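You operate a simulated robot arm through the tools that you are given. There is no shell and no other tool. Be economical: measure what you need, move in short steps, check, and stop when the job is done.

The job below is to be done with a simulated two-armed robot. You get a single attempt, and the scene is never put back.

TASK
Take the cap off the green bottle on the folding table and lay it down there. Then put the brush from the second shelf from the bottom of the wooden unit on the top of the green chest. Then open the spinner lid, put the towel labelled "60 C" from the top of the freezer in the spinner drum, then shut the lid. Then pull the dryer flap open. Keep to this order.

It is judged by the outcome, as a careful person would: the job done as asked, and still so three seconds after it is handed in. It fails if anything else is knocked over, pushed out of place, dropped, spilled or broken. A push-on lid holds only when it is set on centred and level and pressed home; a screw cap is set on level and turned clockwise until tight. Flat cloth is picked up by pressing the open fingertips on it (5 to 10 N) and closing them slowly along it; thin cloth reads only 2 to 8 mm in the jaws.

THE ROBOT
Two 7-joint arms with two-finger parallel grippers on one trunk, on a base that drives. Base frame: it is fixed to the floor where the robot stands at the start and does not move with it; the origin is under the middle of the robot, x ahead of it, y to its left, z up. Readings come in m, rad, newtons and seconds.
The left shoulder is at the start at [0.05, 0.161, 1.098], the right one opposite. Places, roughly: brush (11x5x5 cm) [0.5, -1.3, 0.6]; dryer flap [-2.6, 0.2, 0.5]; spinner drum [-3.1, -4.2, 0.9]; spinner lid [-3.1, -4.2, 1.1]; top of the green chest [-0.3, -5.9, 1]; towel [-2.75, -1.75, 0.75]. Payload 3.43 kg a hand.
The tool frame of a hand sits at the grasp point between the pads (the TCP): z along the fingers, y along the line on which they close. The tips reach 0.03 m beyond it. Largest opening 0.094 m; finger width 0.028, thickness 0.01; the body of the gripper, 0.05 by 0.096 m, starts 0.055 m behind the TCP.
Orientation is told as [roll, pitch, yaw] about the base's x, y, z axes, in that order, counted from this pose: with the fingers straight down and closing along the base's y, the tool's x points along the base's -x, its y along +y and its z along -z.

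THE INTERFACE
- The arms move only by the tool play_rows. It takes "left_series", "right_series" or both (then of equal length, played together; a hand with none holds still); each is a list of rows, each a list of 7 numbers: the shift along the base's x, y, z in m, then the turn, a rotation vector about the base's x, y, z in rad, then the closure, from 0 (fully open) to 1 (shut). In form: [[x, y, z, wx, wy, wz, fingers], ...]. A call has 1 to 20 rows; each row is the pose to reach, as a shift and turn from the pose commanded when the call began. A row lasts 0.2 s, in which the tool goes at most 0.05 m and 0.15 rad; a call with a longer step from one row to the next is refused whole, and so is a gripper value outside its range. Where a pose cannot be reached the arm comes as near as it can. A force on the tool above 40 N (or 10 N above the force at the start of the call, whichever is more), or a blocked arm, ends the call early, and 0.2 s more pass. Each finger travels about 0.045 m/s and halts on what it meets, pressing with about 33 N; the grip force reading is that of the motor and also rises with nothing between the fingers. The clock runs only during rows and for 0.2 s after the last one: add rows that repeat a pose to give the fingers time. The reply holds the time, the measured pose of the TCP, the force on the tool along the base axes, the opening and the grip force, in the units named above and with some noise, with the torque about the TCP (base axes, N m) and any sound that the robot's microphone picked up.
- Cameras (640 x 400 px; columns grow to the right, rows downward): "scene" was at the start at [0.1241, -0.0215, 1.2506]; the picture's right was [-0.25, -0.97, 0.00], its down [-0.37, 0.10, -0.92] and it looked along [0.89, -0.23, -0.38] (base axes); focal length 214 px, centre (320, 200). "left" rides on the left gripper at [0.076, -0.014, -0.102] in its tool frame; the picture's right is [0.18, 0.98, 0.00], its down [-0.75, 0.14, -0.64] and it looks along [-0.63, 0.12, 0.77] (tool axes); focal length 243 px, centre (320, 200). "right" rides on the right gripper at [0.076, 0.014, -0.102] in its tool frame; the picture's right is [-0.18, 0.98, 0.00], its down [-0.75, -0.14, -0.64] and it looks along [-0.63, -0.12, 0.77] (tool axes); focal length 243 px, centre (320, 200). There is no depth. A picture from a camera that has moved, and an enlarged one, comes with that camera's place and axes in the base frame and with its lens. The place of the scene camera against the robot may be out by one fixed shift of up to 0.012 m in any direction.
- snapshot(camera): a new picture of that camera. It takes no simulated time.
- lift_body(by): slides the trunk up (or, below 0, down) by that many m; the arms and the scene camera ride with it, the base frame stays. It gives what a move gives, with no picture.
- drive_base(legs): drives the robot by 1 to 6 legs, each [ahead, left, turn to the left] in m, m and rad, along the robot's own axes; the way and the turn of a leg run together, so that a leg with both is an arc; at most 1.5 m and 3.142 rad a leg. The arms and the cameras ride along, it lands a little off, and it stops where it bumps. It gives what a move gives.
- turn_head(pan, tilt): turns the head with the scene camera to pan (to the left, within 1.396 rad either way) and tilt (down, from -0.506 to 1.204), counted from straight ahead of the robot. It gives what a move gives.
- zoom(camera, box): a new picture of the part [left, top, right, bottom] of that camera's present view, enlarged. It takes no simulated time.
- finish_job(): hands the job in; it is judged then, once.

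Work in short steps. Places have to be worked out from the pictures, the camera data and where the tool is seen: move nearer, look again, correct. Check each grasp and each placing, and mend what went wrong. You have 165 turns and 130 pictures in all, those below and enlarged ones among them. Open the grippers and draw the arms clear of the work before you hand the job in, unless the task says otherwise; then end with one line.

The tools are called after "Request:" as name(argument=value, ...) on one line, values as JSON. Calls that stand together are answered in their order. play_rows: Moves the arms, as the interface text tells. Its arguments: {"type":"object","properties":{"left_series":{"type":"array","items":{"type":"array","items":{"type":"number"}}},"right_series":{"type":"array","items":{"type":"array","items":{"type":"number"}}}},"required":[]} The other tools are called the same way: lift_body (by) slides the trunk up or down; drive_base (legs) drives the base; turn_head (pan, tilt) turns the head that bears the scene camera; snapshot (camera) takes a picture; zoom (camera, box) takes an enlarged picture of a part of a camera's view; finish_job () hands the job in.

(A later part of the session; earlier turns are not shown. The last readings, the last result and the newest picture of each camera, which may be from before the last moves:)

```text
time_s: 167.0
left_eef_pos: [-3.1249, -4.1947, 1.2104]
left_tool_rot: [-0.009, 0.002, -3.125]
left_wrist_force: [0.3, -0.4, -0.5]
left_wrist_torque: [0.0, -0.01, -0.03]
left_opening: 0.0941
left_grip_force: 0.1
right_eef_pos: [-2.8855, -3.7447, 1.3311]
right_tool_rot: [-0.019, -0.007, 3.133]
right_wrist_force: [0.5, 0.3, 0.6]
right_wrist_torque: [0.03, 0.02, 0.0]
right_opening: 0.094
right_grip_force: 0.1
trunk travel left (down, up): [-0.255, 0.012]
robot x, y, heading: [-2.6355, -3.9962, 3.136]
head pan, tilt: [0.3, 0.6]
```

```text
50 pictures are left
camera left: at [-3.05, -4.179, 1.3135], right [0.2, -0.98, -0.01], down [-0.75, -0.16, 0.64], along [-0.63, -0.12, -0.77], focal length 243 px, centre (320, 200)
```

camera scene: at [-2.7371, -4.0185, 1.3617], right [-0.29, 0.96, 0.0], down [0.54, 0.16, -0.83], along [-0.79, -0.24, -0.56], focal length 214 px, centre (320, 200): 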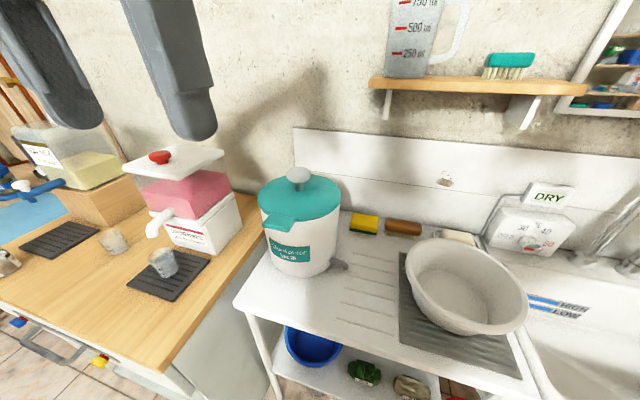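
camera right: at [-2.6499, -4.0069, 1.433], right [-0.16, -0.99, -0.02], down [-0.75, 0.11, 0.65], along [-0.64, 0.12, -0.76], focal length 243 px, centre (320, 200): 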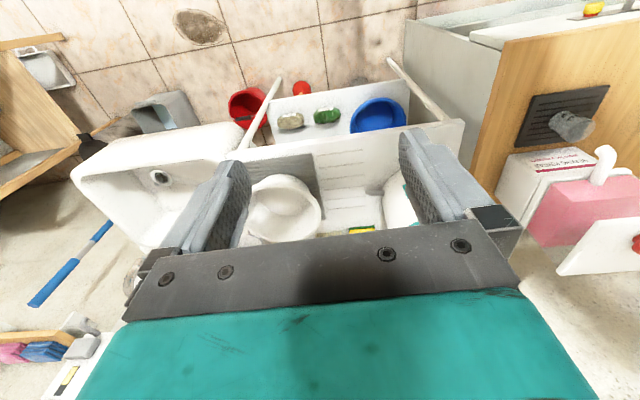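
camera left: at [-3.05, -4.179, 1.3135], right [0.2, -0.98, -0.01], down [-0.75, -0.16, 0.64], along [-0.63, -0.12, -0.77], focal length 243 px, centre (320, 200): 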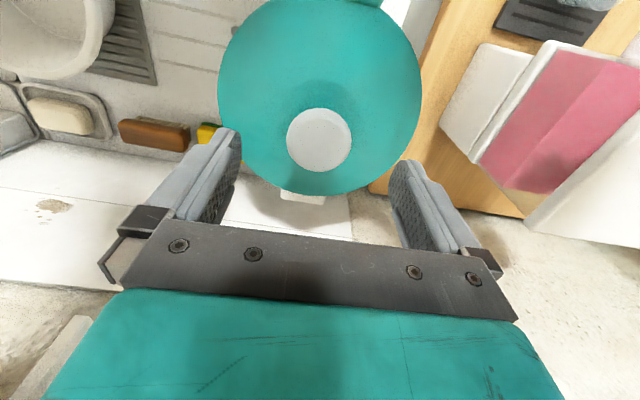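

The left camera shows a hinge bracket at the back of the lid, so it swings up from the front tab. I'll back the hand out and pitch it forward so I can lift the tab from below with closed fingertips.

Request:
play_rows(left_series=[[0.045, 0, 0.01, 0, 0, 0, 0], [0.09, 0, 0.01, 0, 0, 0, 0], [0.135, 0, 0.01, 0, 0, 0, 0.5], [0.18, 0, 0.01, 0, 0, 0, 1], [0.2, 0, 0.01, 0, 0.145, 0, 1], [0.2, 0, 0, 0, 0.29, 0, 1], [0.2, 0, 0, 0, 0.435, 0, 1], [0.2, 0, -0.02, 0, 0.58, 0, 1], [0.2, 0, -0.03, 0, 0.725, 0, 1], [0.2, 0, -0.05, 0, 0.87, 0, 1], [0.2, 0, -0.07, 0, 1.015, 0, 1], [0.2, 0, -0.1, 0, 1.16, 0, 1], [0.2, 0, -0.12, 0, 1.3, 0, 1], [0.2, 0, -0.14, 0, 1.4, 0, 1], [0.2, 0, -0.16, 0, 1.4, 0, 1]])

Request:
snapshot(camera="left")

Request:
snapshot(camera="scene")

```text
time_s: 170.2
left_eef_pos: [-3.0131, -4.1059, 1.0596]
left_tool_rot: [-0.103, -1.397, -3.045]
left_wrist_force: [-0.6, -0.2, 0.4]
left_wrist_torque: [-0.01, 0.01, -0.01]
left_opening: 0.0
left_grip_force: 32.9
left hand out of reach, approached as far as the arm can: row 8, 9, 10, 11, 12, 13, 14, 15
right_eef_pos: [-2.8849, -3.7433, 1.3316]
right_tool_rot: [-0.019, -0.01, 3.132]
right_wrist_force: [0.1, 1.3, 0.1]
right_wrist_torque: [-0.03, -0.01, 0.04]
right_opening: 0.0939
right_grip_force: 0.1
trunk travel left (down, up): [-0.255, 0.012]
robot x, y, heading: [-2.6375, -3.9955, 3.134]
head pan, tilt: [0.3, 0.6]
```

```text
49 pictures are left
camera left: at [-2.9003, -4.09, 1.0036], right [0.03, -0.98, -0.2], down [0.5, -0.16, 0.85], along [-0.86, -0.12, 0.49], focal length 243 px, centre (320, 200)
```

left: 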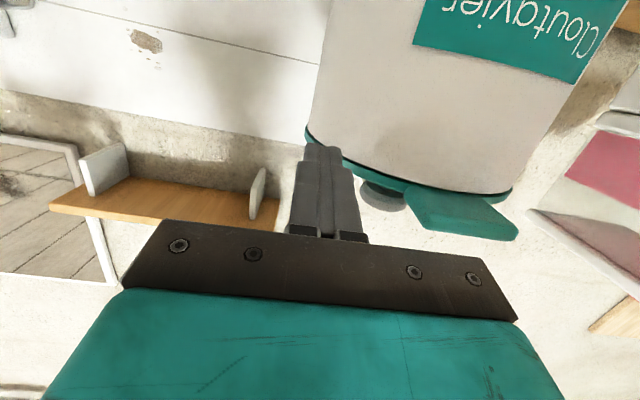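

```text
48 pictures are left
camera scene: at [-2.7657, -4.0183, 1.3618], right [-0.29, 0.96, 0.0], down [0.54, 0.16, -0.83], along [-0.79, -0.24, -0.56], focal length 214 px, centre (320, 200)
```

scene: 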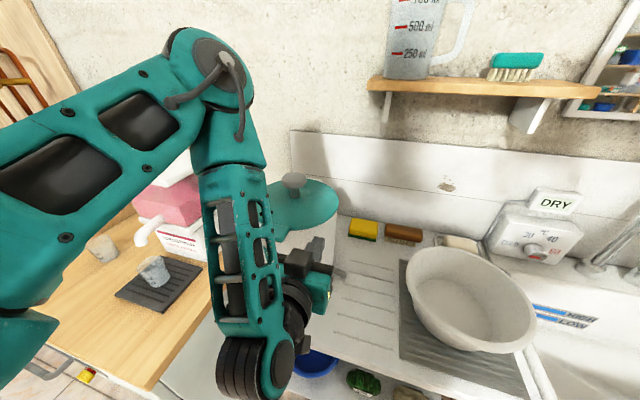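

The arm was too cramped to reach that pose. I'll back up 8 cm, which puts the commanded pose in front of the tab, and check.

Request:
drive_base(legs=[[-0.08, 0, 0]])

Request:
play_rows(left_series=[[0, 0, 0, 0, 0, 0, 1], [0, 0, 0, 0, 0, 0, 1]])

```text
time_s: 171.3
left_eef_pos: [-2.9351, -4.1051, 1.0601]
left_tool_rot: [-0.105, -1.396, -3.045]
left_wrist_force: [-0.3, 0.7, 0.0]
left_wrist_torque: [0.01, 0.0, -0.01]
left_opening: 0.0
left_grip_force: 33.0
right_eef_pos: [-2.8053, -3.7434, 1.3309]
right_tool_rot: [-0.019, -0.008, 3.131]
right_wrist_force: [0.9, 1.0, 0.5]
right_wrist_torque: [0.0, 0.02, 0.02]
right_opening: 0.0941
right_grip_force: 0.1
trunk travel left (down, up): [-0.255, 0.012]
robot x, y, heading: [-2.5604, -3.9921, 3.13]
head pan, tilt: [0.3, 0.6]
```

```text
time_s: 171.9
left_eef_pos: [-2.9358, -4.1051, 1.0594]
left_tool_rot: [-0.104, -1.392, -3.048]
left_wrist_force: [0.1, -0.2, 0.6]
left_wrist_torque: [0.02, -0.01, 0.02]
left_opening: 0.0001
left_grip_force: 33.1
right_eef_pos: [-2.8062, -3.7435, 1.3302]
right_tool_rot: [-0.018, -0.007, 3.133]
right_wrist_force: [0.0, 0.3, 0.2]
right_wrist_torque: [-0.02, 0.0, -0.01]
right_opening: 0.0942
right_grip_force: 0.0
trunk travel left (down, up): [-0.255, 0.012]
robot x, y, heading: [-2.5584, -3.9934, 3.129]
head pan, tilt: [0.3, 0.6]
```

I'll align with the tab in y at z 1.043, then look.

Request:
play_rows(left_series=[[0, -0.03, -0.008, 0, 0, 0, 1], [0, -0.06, -0.017, 0, 0, 0, 1], [0, -0.089, -0.017, 0, 0, 0, 1], [0, -0.089, -0.017, 0, 0, 0, 1]])

Request:
snapshot(camera="left")

Request:
snapshot(camera="scene")

```text
time_s: 172.9
left_eef_pos: [-2.9374, -4.105, 1.0601]
left_tool_rot: [-0.104, -1.394, -3.048]
left_wrist_force: [0.0, -0.1, -0.2]
left_wrist_torque: [-0.01, 0.01, 0.0]
left_opening: 0.0
left_grip_force: 32.9
left hand out of reach, approached as far as the arm can: row 1, 2, 3, 4
right_eef_pos: [-2.8058, -3.7446, 1.3317]
right_tool_rot: [-0.02, -0.008, 3.131]
right_wrist_force: [-0.6, -0.4, 0.0]
right_wrist_torque: [0.01, -0.01, 0.0]
right_opening: 0.0939
right_grip_force: 0.0
trunk travel left (down, up): [-0.255, 0.012]
robot x, y, heading: [-2.559, -3.9952, 3.137]
head pan, tilt: [0.3, 0.6]
```

```text
47 pictures are left
camera left: at [-2.8231, -4.0895, 1.0033], right [0.03, -0.98, -0.2], down [0.5, -0.16, 0.85], along [-0.87, -0.12, 0.48], focal length 243 px, centre (320, 200)
```

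left: 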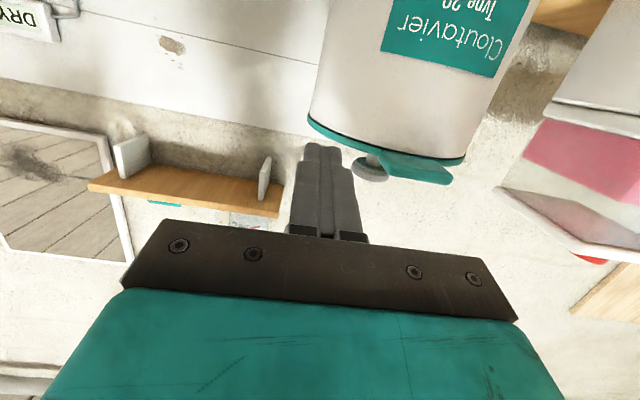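

```text
46 pictures are left
camera scene: at [-2.6887, -4.0186, 1.3617], right [-0.29, 0.96, 0.0], down [0.54, 0.16, -0.83], along [-0.79, -0.24, -0.56], focal length 214 px, centre (320, 200)
```

scene: 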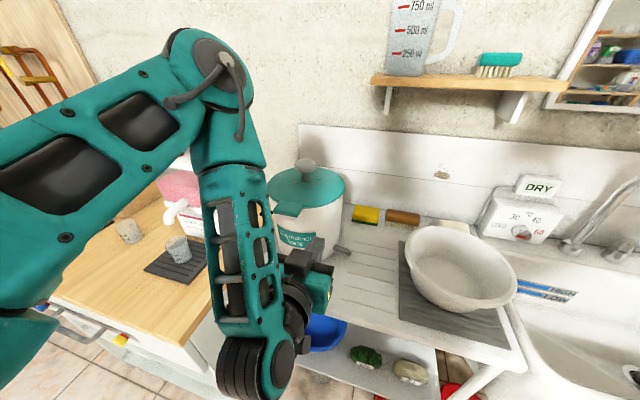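

The arm is at a joint limit for going left here. I'll raise the hand relative to the shoulder and lower the trunk to free it up, then sidestep the base to line up with the tab.

Request:
play_rows(left_series=[[0, 0, 0.04, 0, 0, 0, 1], [0, 0, 0.08, 0, 0, 0, 1], [0, 0, 0.12, 0, 0, 0, 1], [0, 0, 0.14, 0, 0, 0, 1]])

Request:
lift_body(by=-0.16)

Request:
drive_base(legs=[[0, 0.085, 0]])

Request:
snapshot(camera="left")

```text
time_s: 173.9
left_eef_pos: [-2.9712, -4.0786, 1.2034]
left_tool_rot: [-0.102, -1.393, -3.048]
left_wrist_force: [-0.3, 0.1, -0.4]
left_wrist_torque: [0.0, -0.01, 0.0]
left_opening: 0.0
left_grip_force: 33.1
left hand out of reach, approached as far as the arm can: row 1, 2, 3, 4
right_eef_pos: [-2.8064, -3.7438, 1.3316]
right_tool_rot: [-0.018, -0.008, 3.131]
right_wrist_force: [0.6, -0.7, 0.3]
right_wrist_torque: [0.0, 0.01, 0.02]
right_opening: 0.0939
right_grip_force: 0.0
trunk travel left (down, up): [-0.255, 0.012]
robot x, y, heading: [-2.557, -3.9967, 3.131]
head pan, tilt: [0.3, 0.6]
```

```text
time_s: 175.7
left_eef_pos: [-2.972, -4.0801, 1.0443]
left_tool_rot: [-0.102, -1.393, -3.047]
left_wrist_force: [-0.8, 0.1, -0.1]
left_wrist_torque: [-0.01, 0.0, -0.01]
left_opening: 0.0
left_grip_force: 32.6
right_eef_pos: [-2.8062, -3.7442, 1.1702]
right_tool_rot: [-0.018, -0.006, 3.133]
right_wrist_force: [-0.1, -0.1, 0.0]
right_wrist_torque: [0.02, 0.0, 0.01]
right_opening: 0.0942
right_grip_force: 0.1
trunk travel left (down, up): [-0.095, 0.172]
robot x, y, heading: [-2.5596, -3.9916, 3.131]
head pan, tilt: [0.3, 0.6]
```

```text
time_s: 176.8
left_eef_pos: [-2.9733, -4.1623, 1.0432]
left_tool_rot: [-0.107, -1.392, -3.042]
left_wrist_force: [0.7, 0.2, 0.3]
left_wrist_torque: [0.03, 0.01, 0.0]
left_opening: 0.0
left_grip_force: 32.9
right_eef_pos: [-2.8078, -3.8272, 1.1713]
right_tool_rot: [-0.021, -0.007, 3.13]
right_wrist_force: [0.8, -0.4, 0.0]
right_wrist_torque: [0.0, 0.02, 0.01]
right_opening: 0.0939
right_grip_force: 0.1
trunk travel left (down, up): [-0.095, 0.172]
robot x, y, heading: [-2.5587, -4.0775, 3.131]
head pan, tilt: [0.3, 0.6]
```

```text
45 pictures are left
camera left: at [-2.8593, -4.1482, 0.9876], right [0.03, -0.98, -0.2], down [0.5, -0.16, 0.85], along [-0.87, -0.12, 0.48], focal length 243 px, centre (320, 200)
```

left: 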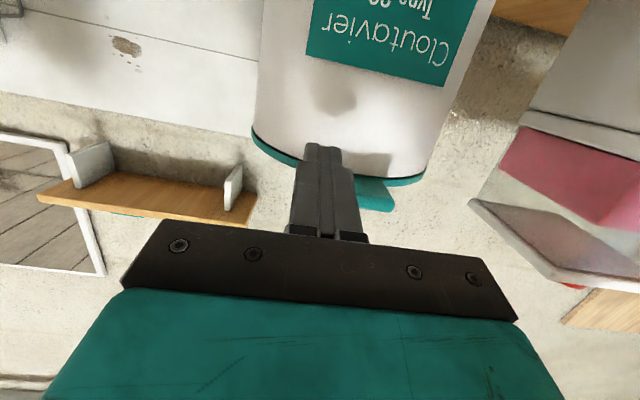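

The tips are now just below the rim, right of the tab's centre. I'll shift 3 cm left and slightly forward under the tab.

Request:
play_rows(left_series=[[0, -0.015, 0, 0, 0, 0, 1], [0, -0.03, 0, 0, 0, 0, 1], [-0.01, -0.03, 0, 0, 0, 0, 1], [-0.02, -0.03, 0, 0, 0, 0, 1], [-0.02, -0.03, 0, 0, 0, 0, 1]])

Request:
snapshot(camera="left")

```text
time_s: 178.0
left_eef_pos: [-2.9937, -4.1938, 1.0433]
left_tool_rot: [-0.104, -1.394, -3.047]
left_wrist_force: [0.4, 0.4, -0.8]
left_wrist_torque: [0.01, -0.01, 0.05]
left_opening: 0.0002
left_grip_force: 33.3
left hand out of reach, approached as far as the arm can: row 1, 2, 3
right_eef_pos: [-2.806, -3.8272, 1.1721]
right_tool_rot: [-0.019, -0.009, 3.132]
right_wrist_force: [-0.4, -0.2, -0.3]
right_wrist_torque: [0.01, 0.02, -0.01]
right_opening: 0.0941
right_grip_force: 0.1
trunk travel left (down, up): [-0.095, 0.172]
robot x, y, heading: [-2.5597, -4.0804, 3.129]
head pan, tilt: [0.3, 0.6]
```

```text
44 pictures are left
camera left: at [-2.8804, -4.1785, 0.9877], right [0.03, -0.98, -0.2], down [0.5, -0.16, 0.85], along [-0.87, -0.12, 0.48], focal length 243 px, centre (320, 200)
```

left: 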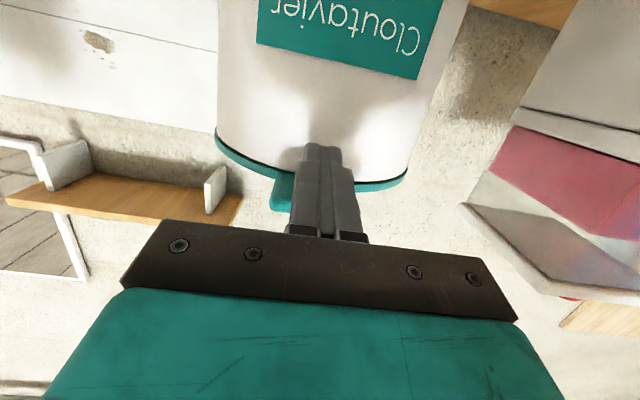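

The fingertips are under the tab. I'll lift 4 cm as a test.

Request:
play_rows(left_series=[[0, 0, 0.015, 0, 0, 0, 1], [0, 0, 0.03, 0, 0, 0, 1], [-0.003, 0, 0.045, 0, 0, 0, 1], [-0.007, 0, 0.06, 0, 0, 0, 1]])

Request:
snapshot(camera="scene")

```text
time_s: 179.0
left_eef_pos: [-2.9996, -4.1939, 1.1043]
left_tool_rot: [-0.098, -1.393, -3.051]
left_wrist_force: [0.4, 0.2, -1.6]
left_wrist_torque: [-0.01, -0.05, 0.02]
left_opening: 0.0
left_grip_force: 33.2
right_eef_pos: [-2.8075, -3.8275, 1.1711]
right_tool_rot: [-0.018, -0.007, 3.131]
right_wrist_force: [0.1, -0.5, -0.5]
right_wrist_torque: [0.04, -0.02, 0.0]
right_opening: 0.0941
right_grip_force: 0.1
trunk travel left (down, up): [-0.095, 0.172]
robot x, y, heading: [-2.5575, -4.0798, 3.131]
head pan, tilt: [0.3, 0.6]
```

```text
43 pictures are left
camera scene: at [-2.6895, -4.1029, 1.2017], right [-0.29, 0.96, 0.0], down [0.54, 0.16, -0.83], along [-0.79, -0.24, -0.56], focal length 214 px, centre (320, 200)
```

scene: 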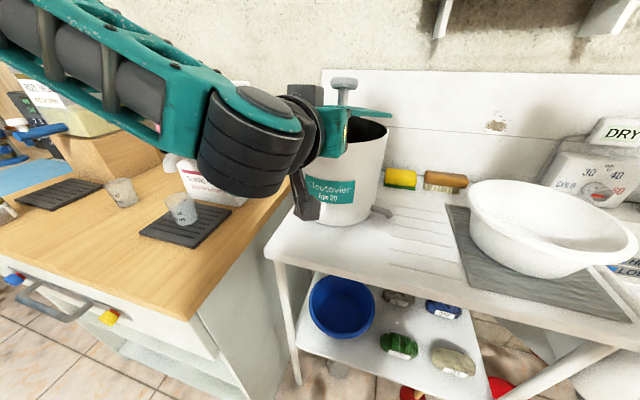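

The lid is rising easily. I'll follow the arc up and back.

Request:
play_rows(left_series=[[-0.004, 0, 0.016, 0, 0, 0, 1], [-0.01, 0, 0.034, 0, 0, 0, 1], [-0.03, 0, 0.062, 0, 0, 0, 1], [-0.053, 0, 0.092, 0, 0, 0, 1], [-0.08, 0, 0.112, 0, 0, 0, 1], [-0.109, 0, 0.13, 0, 0, 0, 1], [-0.14, 0, 0.142, 0, 0, 0, 1], [-0.17, 0, 0.15, 0, 0, 0, 1]])

Request:
snapshot(camera="scene")

```text
time_s: 180.8
left_eef_pos: [-3.1712, -4.1943, 1.2552]
left_tool_rot: [-0.098, -1.393, -3.051]
left_wrist_force: [0.7, 1.1, 0.6]
left_wrist_torque: [-0.01, 0.0, 0.01]
left_opening: 0.0
left_grip_force: 33.0
right_eef_pos: [-2.8071, -3.828, 1.1711]
right_tool_rot: [-0.019, -0.007, 3.131]
right_wrist_force: [-0.1, -0.1, -0.2]
right_wrist_torque: [0.0, 0.03, -0.03]
right_opening: 0.094
right_grip_force: 0.0
trunk travel left (down, up): [-0.095, 0.172]
robot x, y, heading: [-2.5624, -4.0815, 3.134]
head pan, tilt: [0.3, 0.6]
```

```text
42 pictures are left
camera scene: at [-2.6896, -4.1027, 1.2017], right [-0.29, 0.96, 0.0], down [0.54, 0.16, -0.82], along [-0.79, -0.24, -0.57], focal length 214 px, centre (320, 200)
```

scene: 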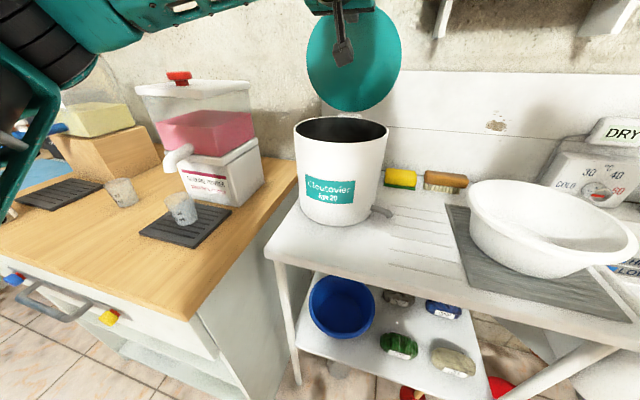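

The lid is nearly upright. I'll push it a few cm further back, then ease off to see if it stays.

Request:
play_rows(left_series=[[-0.015, 0, 0.002, 0, 0, 0, 1], [-0.03, 0, 0.002, 0, 0, 0, 1], [-0.045, 0, 0.002, 0, 0, 0, 1], [-0.055, 0, 0.002, 0, 0, 0, 1], [-0.03, 0, 0.002, 0, 0, 0, 1], [0.0, 0, 0.005, 0, 0, 0, 1], [0.04, 0, 0.01, 0, 0, 0, 1], [0.08, 0, 0.01, 0, 0, 0, 1]])

Request:
snapshot(camera="scene")

```text
time_s: 182.6
left_eef_pos: [-3.089, -4.1932, 1.2639]
left_tool_rot: [-0.1, -1.392, -3.047]
left_wrist_force: [0.2, -0.1, 0.4]
left_wrist_torque: [0.02, -0.01, 0.0]
left_opening: 0.0
left_grip_force: 33.1
right_eef_pos: [-2.8066, -3.8284, 1.1715]
right_tool_rot: [-0.019, -0.01, 3.13]
right_wrist_force: [-0.4, -0.2, -0.6]
right_wrist_torque: [-0.01, 0.02, 0.02]
right_opening: 0.0937
right_grip_force: 0.0
trunk travel left (down, up): [-0.095, 0.172]
robot x, y, heading: [-2.5613, -4.0767, 3.131]
head pan, tilt: [0.3, 0.6]
```

```text
41 pictures are left
camera scene: at [-2.6892, -4.1028, 1.2017], right [-0.29, 0.96, 0.0], down [0.54, 0.16, -0.83], along [-0.79, -0.24, -0.56], focal length 214 px, centre (320, 200)
```

scene: 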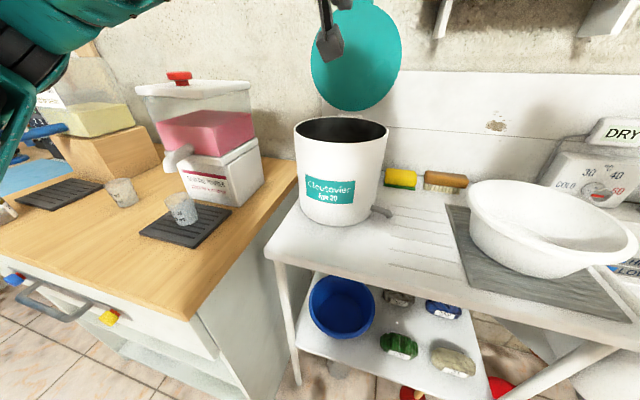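

The lid stays open by itself. Next I'll back off with the left hand, restore it to pointing down, and go for the towel.

Request:
drive_base(legs=[[-0.65, 0, 0]])

Request:
play_rows(left_series=[[0.02, 0, 0, 0, -0.14, 0, 1], [0.04, 0, 0, 0, -0.28, 0, 1], [0.04, 0, 0, 0, -0.42, 0, 1], [0.04, 0, 0, 0, -0.56, 0, 1], [0.04, 0, 0, 0, -0.7, 0, 1], [0.04, 0, 0, 0, -0.84, 0, 1], [0.04, 0, 0, 0, -0.98, 0, 0.5], [0.06, 0, 0, 0, -1.12, 0, 0], [0.08, 0, 0, 0, -1.26, 0, 0], [0.1, 0, 0, 0, -1.39, 0, 0]])

Request:
turn_head(pan=-1.0, tilt=0.35)

Request:
snapshot(camera="scene")

```text
time_s: 186.2
left_eef_pos: [-2.4466, -4.2015, 1.2634]
left_tool_rot: [-0.104, -1.392, -3.033]
left_wrist_force: [0.2, -0.4, -0.6]
left_wrist_torque: [0.02, -0.01, -0.01]
left_opening: 0.0
left_grip_force: 32.8
right_eef_pos: [-2.1709, -3.8335, 1.171]
right_tool_rot: [-0.019, -0.007, -3.138]
right_wrist_force: [0.1, 0.2, -0.1]
right_wrist_torque: [0.0, -0.02, 0.02]
right_opening: 0.0943
right_grip_force: 0.0
trunk travel left (down, up): [-0.095, 0.172]
robot x, y, heading: [-1.9212, -4.0835, -3.139]
head pan, tilt: [0.3, 0.6]
```

```text
time_s: 188.3
left_eef_pos: [-2.3464, -4.1997, 1.2658]
left_tool_rot: [0.005, -0.004, -3.121]
left_wrist_force: [-0.3, 0.4, 0.0]
left_wrist_torque: [0.04, 0.0, 0.02]
left_opening: 0.085
left_grip_force: 0.2
right_eef_pos: [-2.1699, -3.8333, 1.1722]
right_tool_rot: [-0.02, -0.009, -3.138]
right_wrist_force: [0.5, 0.1, -0.2]
right_wrist_torque: [0.01, 0.01, 0.0]
right_opening: 0.0941
right_grip_force: 0.0
trunk travel left (down, up): [-0.095, 0.172]
robot x, y, heading: [-1.9157, -4.0795, -3.132]
head pan, tilt: [0.3, 0.6]
```

```text
time_s: 189.8
left_eef_pos: [-2.3484, -4.2005, 1.2648]
left_tool_rot: [0.005, -0.005, -3.123]
left_wrist_force: [-0.4, -0.2, 0.3]
left_wrist_torque: [0.01, 0.01, -0.01]
left_opening: 0.094
left_grip_force: 0.0
right_eef_pos: [-2.1701, -3.832, 1.1723]
right_tool_rot: [-0.018, -0.007, -3.138]
right_wrist_force: [0.4, 0.5, -0.1]
right_wrist_torque: [0.01, 0.04, 0.03]
right_opening: 0.0941
right_grip_force: 0.1
trunk travel left (down, up): [-0.095, 0.172]
robot x, y, heading: [-1.9174, -4.0804, -3.137]
head pan, tilt: [-1.0, 0.351]
```

```text
40 pictures are left
camera scene: at [-2.0151, -4.0007, 1.2245], right [0.84, 0.55, 0.0], down [0.19, -0.29, -0.94], along [-0.51, 0.79, -0.34], focal length 214 px, centre (320, 200)
```

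scene: 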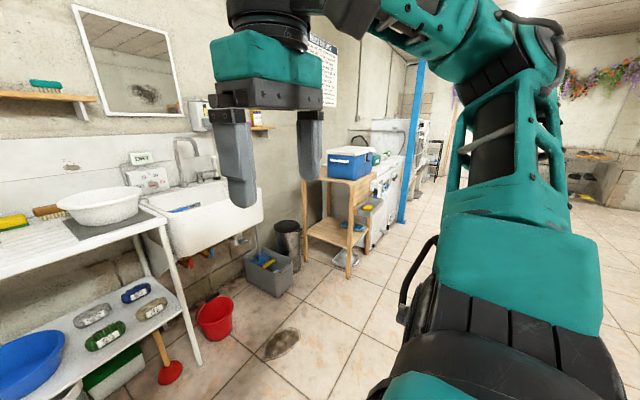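

The way along the aisle is clear. I'll sidestep right to stand in front of the freezer.

Request:
drive_base(legs=[[0.0, -1.15, 0], [0, -1.05, 0]])

Request:
turn_head(pan=0.0, tilt=0.6)

Request:
snapshot(camera="scene")

```text
time_s: 200.8
left_eef_pos: [-2.2813, -1.957, 1.2644]
left_tool_rot: [0.005, -0.006, 3.095]
left_wrist_force: [0.5, -0.6, -0.1]
left_wrist_torque: [0.0, 0.01, 0.03]
left_opening: 0.094
left_grip_force: 0.1
right_eef_pos: [-2.079, -1.6034, 1.1721]
right_tool_rot: [-0.02, -0.007, 3.081]
right_wrist_force: [0.1, 0.3, 0.4]
right_wrist_torque: [0.03, 0.01, 0.03]
right_opening: 0.0939
right_grip_force: 0.0
trunk travel left (down, up): [-0.095, 0.172]
robot x, y, heading: [-1.8441, -1.8618, 3.076]
head pan, tilt: [-1.0, 0.351]
```

```text
time_s: 202.0
left_eef_pos: [-2.2808, -1.9564, 1.2645]
left_tool_rot: [0.005, -0.004, 3.095]
left_wrist_force: [-0.9, 0.1, 0.2]
left_wrist_torque: [0.0, 0.02, -0.01]
left_opening: 0.094
left_grip_force: 0.0
right_eef_pos: [-2.0785, -1.6037, 1.1705]
right_tool_rot: [-0.02, -0.006, 3.082]
right_wrist_force: [-0.2, 0.6, 0.3]
right_wrist_torque: [-0.02, -0.04, 0.0]
right_opening: 0.0941
right_grip_force: 0.0
trunk travel left (down, up): [-0.095, 0.172]
robot x, y, heading: [-1.8466, -1.864, 3.084]
head pan, tilt: [0.0, 0.6]
```

```text
39 pictures are left
camera scene: at [-1.9779, -1.8568, 1.2017], right [0.06, 1.0, 0.0], down [0.56, -0.03, -0.83], along [-0.82, 0.05, -0.56], focal length 214 px, centre (320, 200)
```

scene: 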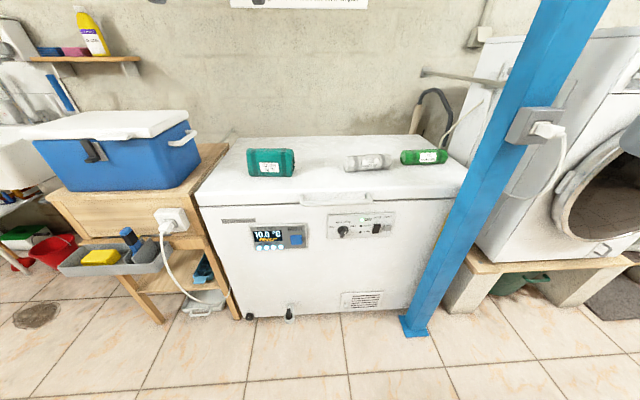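

Three towel bundles lie on the freezer, so I'll zoom in to read the labels.

Request:
zoom(camera="scene", box=[235, 130, 455, 200])

```text
2.91 times, centred on (345, 165) of scene
camera zoom: at [-1.9779, -1.8568, 1.2017], right [0.06, 1.0, 0.0], down [0.56, -0.03, -0.83], along [-0.82, 0.05, -0.56], focal length 624 px, centre (247, 302)
```

zoom: 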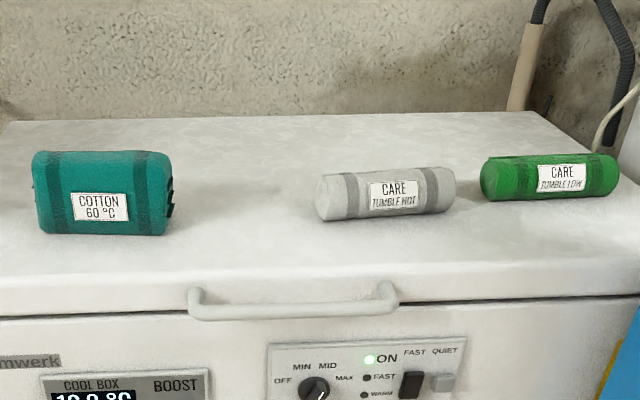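

The left, teal roll is labelled "COTTON 60 °C". I'll straighten the heading and drive 0.3 m closer for a second view.

Request:
drive_base(legs=[[0, 0, 0.057], [0.3, -0.05, 0]])

Request:
turn_head(pan=0.2, tilt=0.7)

Request:
snapshot(camera="scene")

Request:
snapshot(camera="left")

```text
time_s: 204.5
left_eef_pos: [-2.5728, -1.9346, 1.2647]
left_tool_rot: [0.005, -0.005, -3.125]
left_wrist_force: [-0.2, 0.7, 1.1]
left_wrist_torque: [0.02, -0.01, 0.0]
left_opening: 0.0941
left_grip_force: 0.0
right_eef_pos: [-2.3937, -1.5679, 1.1705]
right_tool_rot: [-0.021, -0.007, -3.14]
right_wrist_force: [-0.8, -0.7, -0.6]
right_wrist_torque: [0.02, -0.02, 0.01]
right_opening: 0.0941
right_grip_force: 0.1
trunk travel left (down, up): [-0.095, 0.172]
robot x, y, heading: [-2.1422, -1.8137, -3.14]
head pan, tilt: [0.0, 0.6]
```

```text
time_s: 205.2
left_eef_pos: [-2.5727, -1.9345, 1.2638]
left_tool_rot: [0.006, -0.005, -3.126]
left_wrist_force: [-0.3, 1.1, 0.4]
left_wrist_torque: [0.0, -0.02, 0.0]
left_opening: 0.094
left_grip_force: 0.0
right_eef_pos: [-2.3944, -1.5685, 1.1717]
right_tool_rot: [-0.018, -0.005, -3.139]
right_wrist_force: [0.3, -0.9, 0.2]
right_wrist_torque: [-0.01, 0.02, -0.03]
right_opening: 0.094
right_grip_force: 0.0
trunk travel left (down, up): [-0.095, 0.172]
robot x, y, heading: [-2.1459, -1.8156, -3.137]
head pan, tilt: [0.201, 0.7]
```

```text
37 pictures are left
camera scene: at [-2.2714, -1.8315, 1.1931], right [-0.2, 0.98, 0.0], down [0.63, 0.13, -0.77], along [-0.75, -0.15, -0.64], focal length 214 px, centre (320, 200)
```

scene: 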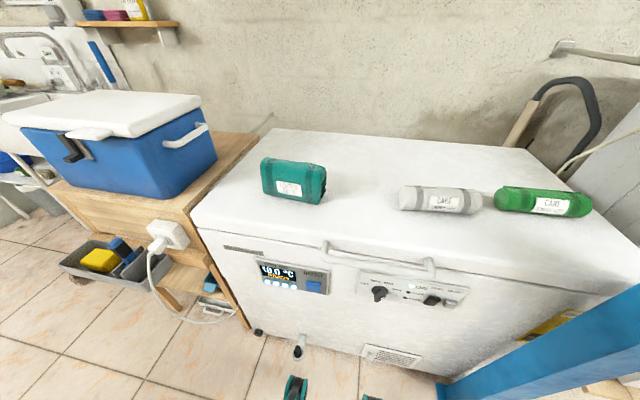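

```text
36 pictures are left
camera left: at [-2.4972, -1.9172, 1.3672], right [0.2, -0.98, 0.0], down [-0.75, -0.15, 0.65], along [-0.63, -0.13, -0.76], focal length 243 px, centre (320, 200)
```

left: 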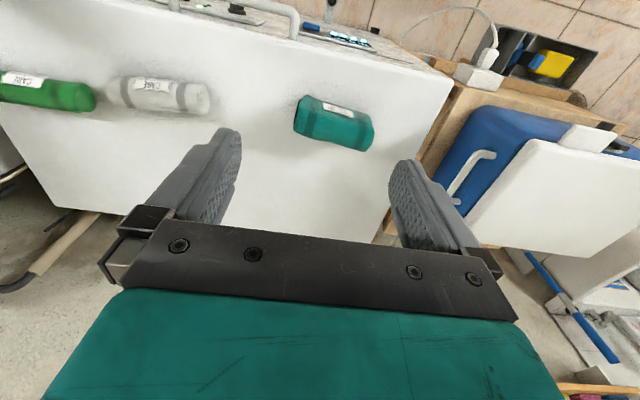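

Triangulated: the towel roll's centre is about (-2.69, -1.987, 0.885), lying along y, about 6–7 cm thick. I'll move 6 cm closer, yaw the left hand 90° and hover above it.

Request:
drive_base(legs=[[0.06, 0, 0]])

Request:
play_rows(left_series=[[0, 0, 0, 0, 0, 0.145, 0], [0, 0, 0, 0, 0, 0.29, 0], [0, 0, 0, 0, 0, 0.435, 0], [0, 0, 0, 0, 0, 0.58, 0], [0, 0, 0, 0, 0, 0.725, 0], [0, 0, -0.02, 0, 0, 0.87, 0], [0, 0, -0.05, 0, 0, 1.015, 0], [0, 0, -0.08, 0, 0, 1.16, 0], [-0.01, -0.01, -0.11, 0, 0, 1.305, 0], [-0.02, -0.02, -0.15, 0, 0, 1.45, 0], [-0.04, -0.04, -0.19, 0, 0, 1.56, 0], [-0.057, -0.053, -0.22, 0, 0, 1.56, 0], [-0.057, -0.053, -0.25, 0, 0, 1.56, 0], [-0.057, -0.053, -0.25, 0, 0, 1.56, 0]])

Request:
snapshot(camera="left")

```text
time_s: 206.4
left_eef_pos: [-2.6241, -1.9348, 1.264]
left_tool_rot: [0.006, -0.004, -3.12]
left_wrist_force: [-0.1, -0.2, 0.3]
left_wrist_torque: [-0.03, 0.01, -0.02]
left_opening: 0.0942
left_grip_force: 0.0
right_eef_pos: [-2.4459, -1.5674, 1.1707]
right_tool_rot: [-0.017, -0.008, -3.136]
right_wrist_force: [-0.4, 0.0, 0.3]
right_wrist_torque: [-0.01, -0.02, -0.02]
right_opening: 0.0941
right_grip_force: 0.0
trunk travel left (down, up): [-0.095, 0.172]
robot x, y, heading: [-2.195, -1.8175, -3.138]
head pan, tilt: [0.201, 0.7]
stopped in leg 1: the robot was blocked; the commanded pose is now the measured one
```

```text
time_s: 209.4
left_eef_pos: [-2.6795, -1.9874, 1.0127]
left_tool_rot: [0.004, 0.0, -1.559]
left_wrist_force: [0.1, 0.3, 0.1]
left_wrist_torque: [0.03, -0.01, -0.04]
left_opening: 0.094
left_grip_force: 0.1
right_eef_pos: [-2.4467, -1.5683, 1.1703]
right_tool_rot: [-0.02, -0.006, -3.135]
right_wrist_force: [0.0, -0.3, 0.0]
right_wrist_torque: [0.03, -0.01, -0.03]
right_opening: 0.0938
right_grip_force: 0.1
trunk travel left (down, up): [-0.095, 0.172]
robot x, y, heading: [-2.1948, -1.8137, -3.131]
head pan, tilt: [0.201, 0.7]
```

```text
35 pictures are left
camera left: at [-2.6967, -1.911, 1.1155], right [0.98, 0.2, 0.01], down [0.15, -0.75, 0.64], along [0.13, -0.63, -0.76], focal length 243 px, centre (320, 200)
```

left: 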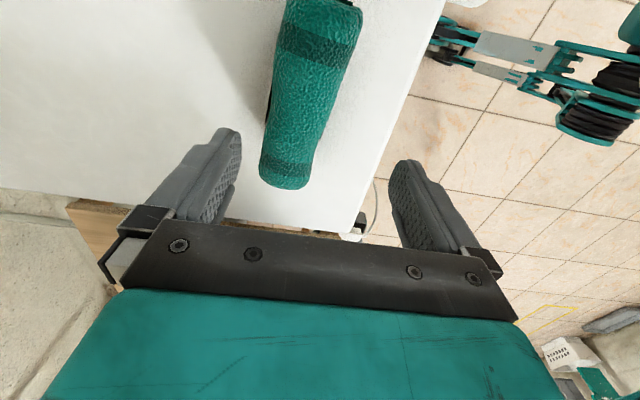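

The towel centre is at (-2.696, -1.99), about 6 cm thick. I'll shift 17 mm and descend over it.

Request:
play_rows(left_series=[[-0.01, -0.003, -0.03, 0, 0, 0, 0], [-0.017, -0.005, -0.06, 0, 0, 0.03, 0], [-0.017, -0.005, -0.09, 0, 0, 0.06, 0], [-0.017, -0.005, -0.11, 0, 0, 0.06, 0], [-0.017, -0.005, -0.12, 0, 0, 0.06, 0], [-0.017, -0.005, -0.125, 0, 0, 0.06, 0]])

Request:
play_rows(left_series=[[0, 0, 0, 0, 0, 0, 0.3], [0, 0, 0, 0, 0, 0, 0.5], [0, 0, 0, 0, 0, 0, 0.75], [0, 0, 0, 0, 0, 0, 1], [0, 0, 0, 0, 0, 0, 1], [0, 0, 0.02, 0, 0, 0, 1], [0, 0, 0.05, 0, 0, 0, 1], [0, 0, 0.09, 0, 0, 0, 1], [0, 0, 0.09, 0, 0, 0, 1]])

Request:
snapshot(camera="left")

Request:
snapshot(camera="scene")

```text
time_s: 210.8
left_eef_pos: [-2.6979, -1.9922, 0.8872]
left_tool_rot: [0.004, -0.003, -1.498]
left_wrist_force: [0.1, -0.1, -0.9]
left_wrist_torque: [-0.05, 0.02, 0.02]
left_opening: 0.0939
left_grip_force: 0.0
right_eef_pos: [-2.4467, -1.5669, 1.1699]
right_tool_rot: [-0.019, -0.006, -3.135]
right_wrist_force: [-0.1, -0.2, -0.4]
right_wrist_torque: [0.01, -0.02, 0.01]
right_opening: 0.094
right_grip_force: 0.0
trunk travel left (down, up): [-0.095, 0.172]
robot x, y, heading: [-2.1938, -1.8154, -3.134]
head pan, tilt: [0.201, 0.7]
```

```text
time_s: 212.8
left_eef_pos: [-2.6985, -1.9948, 0.9774]
left_tool_rot: [0.006, -0.001, -1.5]
left_wrist_force: [0.8, 0.1, -2.1]
left_wrist_torque: [-0.02, 0.04, 0.0]
left_opening: 0.0622
left_grip_force: 33.1
right_eef_pos: [-2.4474, -1.5677, 1.17]
right_tool_rot: [-0.019, -0.006, -3.135]
right_wrist_force: [0.6, 0.2, -1.0]
right_wrist_torque: [-0.01, 0.01, -0.01]
right_opening: 0.0941
right_grip_force: 0.0
trunk travel left (down, up): [-0.095, 0.172]
robot x, y, heading: [-2.195, -1.8159, -3.134]
head pan, tilt: [0.201, 0.7]
```

```text
34 pictures are left
camera left: at [-2.7189, -1.9191, 1.0792], right [0.97, 0.25, 0.01], down [0.19, -0.74, 0.64], along [0.17, -0.62, -0.76], focal length 243 px, centre (320, 200)
```

left: 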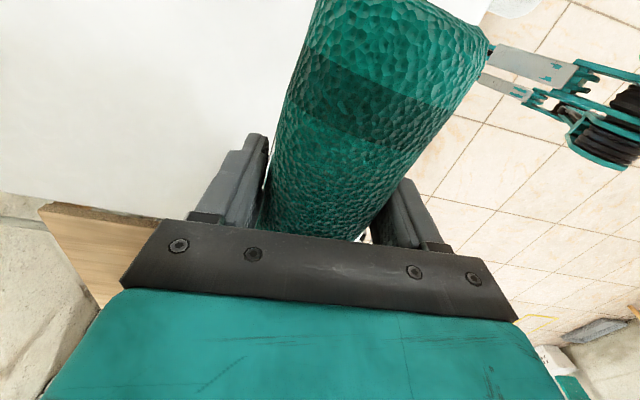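

```text
33 pictures are left
camera scene: at [-2.323, -1.831, 1.193], right [-0.21, 0.98, 0.0], down [0.63, 0.13, -0.76], along [-0.75, -0.16, -0.64], focal length 214 px, centre (320, 200)
```

scene: 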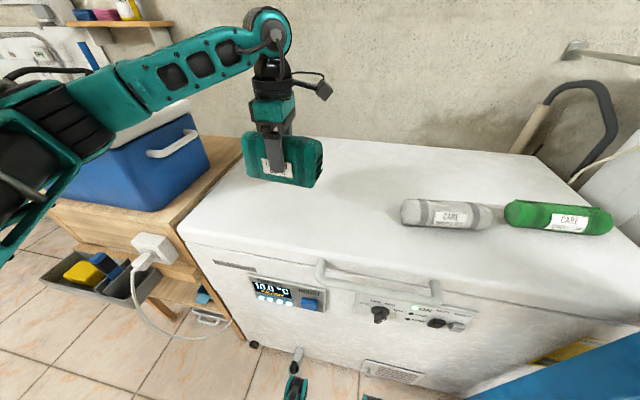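

The towel is gripped at 0.062 and lifted. I'll raise it, back away and return to the spinner.

Request:
play_rows(left_series=[[0, 0, 0.04, 0, 0, 0, 1], [0, 0, 0.08, 0, 0, 0, 1], [0.02, 0, 0.12, 0, 0, 0, 1], [0.05, 0, 0.16, 0, 0, 0, 1], [0.09, 0, 0.19, 0, 0, 0, 1], [0.12, 0, 0.22, 0, 0, 0, 1]])

Request:
drive_base(legs=[[-0.35, 0, 0], [0, 1.1, 0], [0, 1.05, 0]])

Request:
turn_head(pan=0.15, tilt=0.5)

Request:
snapshot(camera="scene")

```text
time_s: 214.2
left_eef_pos: [-2.5793, -1.9949, 1.1963]
left_tool_rot: [0.006, 0.0, -1.498]
left_wrist_force: [-0.2, 0.4, -1.1]
left_wrist_torque: [0.01, 0.01, -0.02]
left_opening: 0.0619
left_grip_force: 33.3
right_eef_pos: [-2.4462, -1.5661, 1.1706]
right_tool_rot: [-0.02, -0.008, -3.137]
right_wrist_force: [0.7, 0.6, 0.0]
right_wrist_torque: [-0.01, -0.02, -0.02]
right_opening: 0.0938
right_grip_force: 0.0
trunk travel left (down, up): [-0.095, 0.172]
robot x, y, heading: [-2.1938, -1.8163, -3.132]
head pan, tilt: [0.201, 0.7]
```

```text
time_s: 226.7
left_eef_pos: [-2.2665, -4.1404, 1.1964]
left_tool_rot: [0.007, -0.002, -1.526]
left_wrist_force: [0.3, 0.5, -1.7]
left_wrist_torque: [0.03, 0.04, 0.05]
left_opening: 0.06
left_grip_force: 32.7
right_eef_pos: [-2.1233, -3.7162, 1.1713]
right_tool_rot: [-0.019, -0.006, 3.119]
right_wrist_force: [0.4, -0.3, -0.6]
right_wrist_torque: [0.02, 0.0, 0.0]
right_opening: 0.0941
right_grip_force: 0.0
trunk travel left (down, up): [-0.095, 0.172]
robot x, y, heading: [-1.8736, -3.9676, 3.124]
head pan, tilt: [0.201, 0.7]
```

```text
time_s: 227.4
left_eef_pos: [-2.2675, -4.1398, 1.1968]
left_tool_rot: [0.007, -0.001, -1.527]
left_wrist_force: [-0.9, 1.1, -0.9]
left_wrist_torque: [0.03, 0.02, -0.02]
left_opening: 0.06
left_grip_force: 33.1
right_eef_pos: [-2.1223, -3.7165, 1.1711]
right_tool_rot: [-0.019, -0.006, 3.12]
right_wrist_force: [-0.8, -0.5, -0.2]
right_wrist_torque: [-0.04, -0.01, -0.02]
right_opening: 0.0943
right_grip_force: 0.0
trunk travel left (down, up): [-0.095, 0.172]
robot x, y, heading: [-1.8772, -3.97, 3.124]
head pan, tilt: [0.15, 0.499]
```

```text
32 pictures are left
camera scene: at [-2.0122, -3.98, 1.2107], right [-0.13, 0.99, 0.0], down [0.48, 0.06, -0.88], along [-0.87, -0.11, -0.48], focal length 214 px, centre (320, 200)
```

scene: 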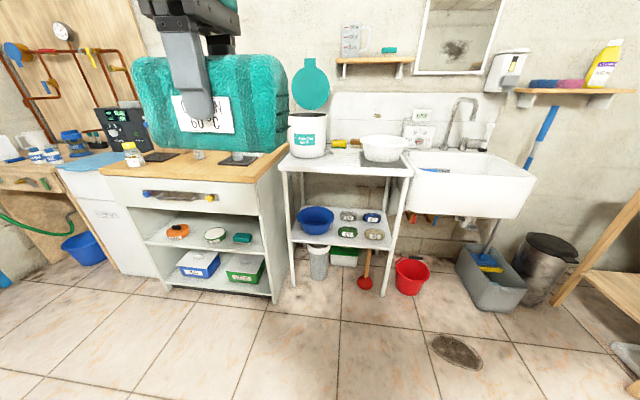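

The lid is still open. I'll tilt the towel about 55° here in free space and raise it, then drive up to the spinner.

Request:
play_rows(left_series=[[0, 0, 0.015, 0.14, 0, 0, 1], [0, 0, 0.03, 0.28, 0, 0, 1], [0, 0, 0.04, 0.42, 0, 0, 1], [0, 0, 0.05, 0.56, 0, 0, 1], [0, 0, 0.05, 0.7, 0, 0, 1], [0, 0, 0.05, 0.84, 0, 0, 1], [0, 0, 0.05, 0.95, 0, 0, 1], [0, 0, 0.05, 0.95, 0, 0, 1]])

Request:
drive_base(legs=[[0.7, 0.03, 0.017]])

Request:
turn_head(pan=0.3, tilt=0.5)

Request:
snapshot(camera="scene")

```text
time_s: 229.2
left_eef_pos: [-2.2668, -4.1394, 1.2461]
left_tool_rot: [0.068, 0.949, -1.494]
left_wrist_force: [-1.2, 0.4, -1.6]
left_wrist_torque: [-0.03, -0.03, -0.01]
left_opening: 0.0593
left_grip_force: 33.0
right_eef_pos: [-2.1219, -3.7167, 1.1705]
right_tool_rot: [-0.019, -0.005, 3.117]
right_wrist_force: [-0.5, -0.1, 0.1]
right_wrist_torque: [0.02, -0.02, -0.01]
right_opening: 0.0941
right_grip_force: 0.1
trunk travel left (down, up): [-0.095, 0.172]
robot x, y, heading: [-1.8758, -3.9685, 3.121]
head pan, tilt: [0.15, 0.499]
```

```text
time_s: 233.1
left_eef_pos: [-2.9674, -4.1705, 1.2448]
left_tool_rot: [0.069, 0.946, -1.478]
left_wrist_force: [0.0, -0.2, -2.2]
left_wrist_torque: [-0.01, 0.03, 0.02]
left_opening: 0.0587
left_grip_force: 32.5
right_eef_pos: [-2.8299, -3.7446, 1.1703]
right_tool_rot: [-0.019, -0.004, 3.138]
right_wrist_force: [-0.4, 0.1, 0.4]
right_wrist_torque: [-0.02, -0.01, 0.01]
right_opening: 0.094
right_grip_force: 0.0
trunk travel left (down, up): [-0.095, 0.172]
robot x, y, heading: [-2.5831, -3.9943, 3.144]
head pan, tilt: [0.15, 0.499]
```

```text
time_s: 233.8
left_eef_pos: [-2.9674, -4.171, 1.2455]
left_tool_rot: [0.068, 0.945, -1.476]
left_wrist_force: [-0.3, 0.4, -1.5]
left_wrist_torque: [-0.06, 0.02, -0.01]
left_opening: 0.0589
left_grip_force: 33.2
right_eef_pos: [-2.8308, -3.745, 1.1707]
right_tool_rot: [-0.02, -0.005, 3.137]
right_wrist_force: [0.3, 0.2, 0.0]
right_wrist_torque: [0.0, 0.0, 0.03]
right_opening: 0.0943
right_grip_force: 0.1
trunk travel left (down, up): [-0.095, 0.172]
robot x, y, heading: [-2.5792, -3.9903, 3.141]
head pan, tilt: [0.3, 0.499]
```

```text
31 pictures are left
camera scene: at [-2.713, -4.0187, 1.2108], right [-0.29, 0.96, 0.0], down [0.46, 0.14, -0.88], along [-0.84, -0.26, -0.48], focal length 214 px, centre (320, 200)
```

scene: 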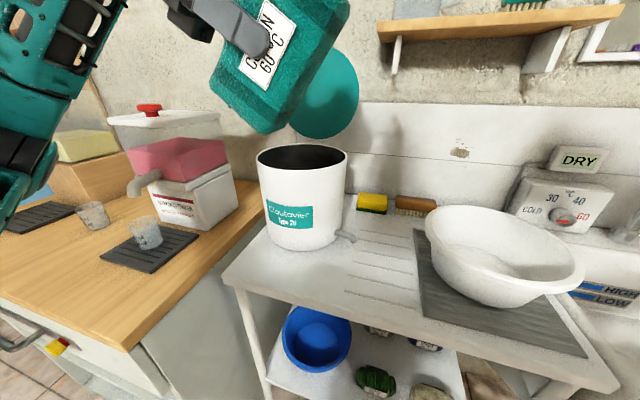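

The drum opening is at about (-3.13, -4.185). I'll move the towel over it at the same height and check.

Request:
play_rows(left_series=[[-0.04, -0.003, 0, 0, 0, 0, 1], [-0.08, -0.006, 0, 0, 0, 0, 1], [-0.12, -0.01, 0, 0, 0, 0, 1], [-0.16, -0.012, 0, 0, 0, 0, 1], [-0.16, -0.012, -0.04, 0, 0, 0, 1], [-0.16, -0.012, -0.08, 0, 0, 0, 1], [-0.16, -0.012, -0.08, 0, 0, 0, 1]])

Request:
snapshot(camera="scene")

Request:
snapshot(camera="left")

```text
time_s: 235.4
left_eef_pos: [-3.1291, -4.1799, 1.1659]
left_tool_rot: [0.067, 0.946, -1.478]
left_wrist_force: [0.0, 0.0, -0.6]
left_wrist_torque: [-0.02, 0.0, 0.04]
left_opening: 0.0589
left_grip_force: 33.0
right_eef_pos: [-2.8306, -3.7436, 1.1707]
right_tool_rot: [-0.02, -0.007, 3.139]
right_wrist_force: [-0.4, 0.5, -0.2]
right_wrist_torque: [-0.01, 0.02, 0.0]
right_opening: 0.094
right_grip_force: 0.1
trunk travel left (down, up): [-0.095, 0.172]
robot x, y, heading: [-2.581, -3.9946, 3.143]
head pan, tilt: [0.3, 0.499]
```

```text
30 pictures are left
camera scene: at [-2.713, -4.0186, 1.2108], right [-0.29, 0.96, 0.0], down [0.46, 0.14, -0.88], along [-0.84, -0.26, -0.48], focal length 214 px, centre (320, 200)
```

scene: 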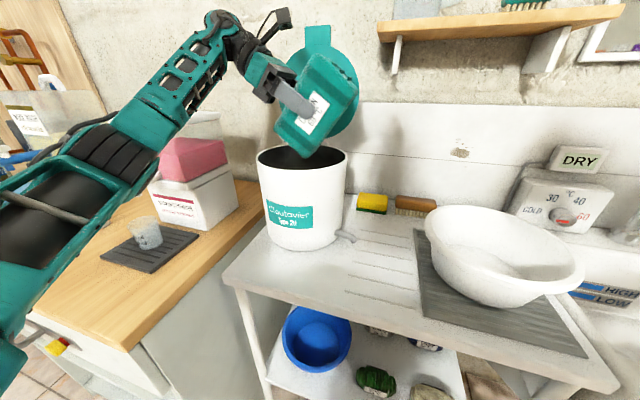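

```text
29 pictures are left
camera left: at [-3.1473, -4.2181, 1.2876], right [0.97, 0.15, 0.19], down [0.19, -0.95, -0.23], along [0.15, 0.26, -0.95], focal length 243 px, centre (320, 200)
```

left: 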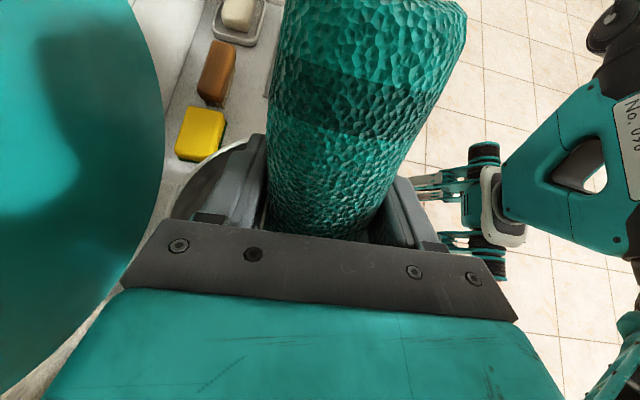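

The towel is well over the opening, so I'll lower it into the drum.

Request:
play_rows(left_series=[[0, 0.004, -0.025, 0, 0, 0, 1], [0, 0.008, -0.05, 0, 0, 0, 1], [0, 0.008, -0.075, 0, 0, 0, 1], [0, 0.008, -0.1, 0, 0, 0, 1], [0, 0.008, -0.1, 0, 0, 0, 1]])

Request:
snapshot(camera="scene")

```text
time_s: 236.6
left_eef_pos: [-3.1294, -4.1801, 1.0639]
left_tool_rot: [0.068, 0.948, -1.467]
left_wrist_force: [-9.6, -30.8, 11.3]
left_wrist_torque: [0.77, -0.3, -0.15]
left_opening: 0.0584
left_grip_force: 33.3
right_eef_pos: [-2.8318, -3.7489, 1.1711]
right_tool_rot: [-0.022, -0.007, 3.137]
right_wrist_force: [-0.2, 0.3, 0.7]
right_wrist_torque: [0.03, 0.0, -0.03]
right_opening: 0.0941
right_grip_force: 0.2
trunk travel left (down, up): [-0.095, 0.172]
robot x, y, heading: [-2.5792, -3.9946, -3.138]
head pan, tilt: [0.3, 0.499]
```

```text
28 pictures are left
camera scene: at [-2.713, -4.0225, 1.2107], right [-0.3, 0.96, 0.0], down [0.46, 0.14, -0.88], along [-0.84, -0.26, -0.48], focal length 214 px, centre (320, 200)
```

scene: 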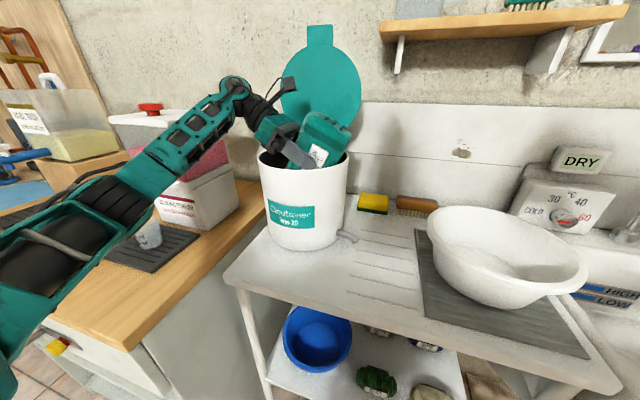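

The force shows the towel pressing the right rim by a few mm. I'll shift back 12 mm in -y, descend slightly more and release.

Request:
play_rows(left_series=[[0, -0.006, 0, 0, 0, 0, 1], [0, -0.014, 0, 0, 0, 0, 1], [0, -0.014, -0.005, 0, 0, 0, 1], [0, -0.014, -0.005, 0, 0, 0, 0.3], [0, -0.014, -0.005, 0, 0, 0, 0.2], [0, -0.014, -0.005, 0, 0, 0, 0.15], [0, -0.014, -0.005, 0, 0, 0, 0.15]])

Request:
snapshot(camera="scene")

```text
time_s: 238.2
left_eef_pos: [-3.1264, -4.1884, 1.0603]
left_tool_rot: [0.066, 0.945, -1.477]
left_wrist_force: [0.1, 0.1, -0.3]
left_wrist_torque: [0.01, -0.01, 0.01]
left_opening: 0.0798
left_grip_force: 0.2
right_eef_pos: [-2.8304, -3.7446, 1.1692]
right_tool_rot: [-0.018, -0.007, 3.139]
right_wrist_force: [-0.8, -0.5, 0.8]
right_wrist_torque: [0.01, -0.01, 0.02]
right_opening: 0.0939
right_grip_force: 0.1
trunk travel left (down, up): [-0.095, 0.172]
robot x, y, heading: [-2.5773, -3.9919, 3.14]
head pan, tilt: [0.3, 0.499]
```

```text
27 pictures are left
camera scene: at [-2.7129, -4.0187, 1.2108], right [-0.29, 0.96, 0.0], down [0.46, 0.14, -0.88], along [-0.84, -0.26, -0.48], focal length 214 px, centre (320, 200)
```

scene: 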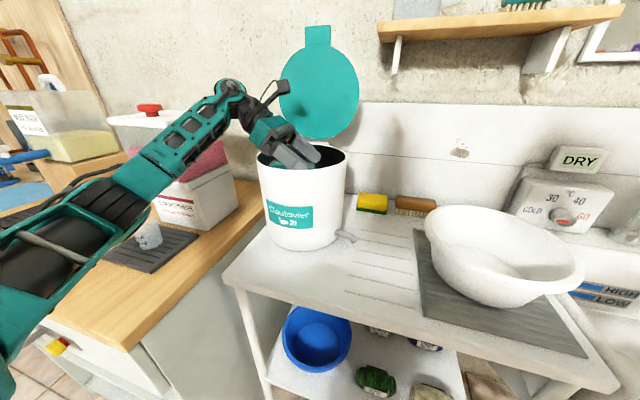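

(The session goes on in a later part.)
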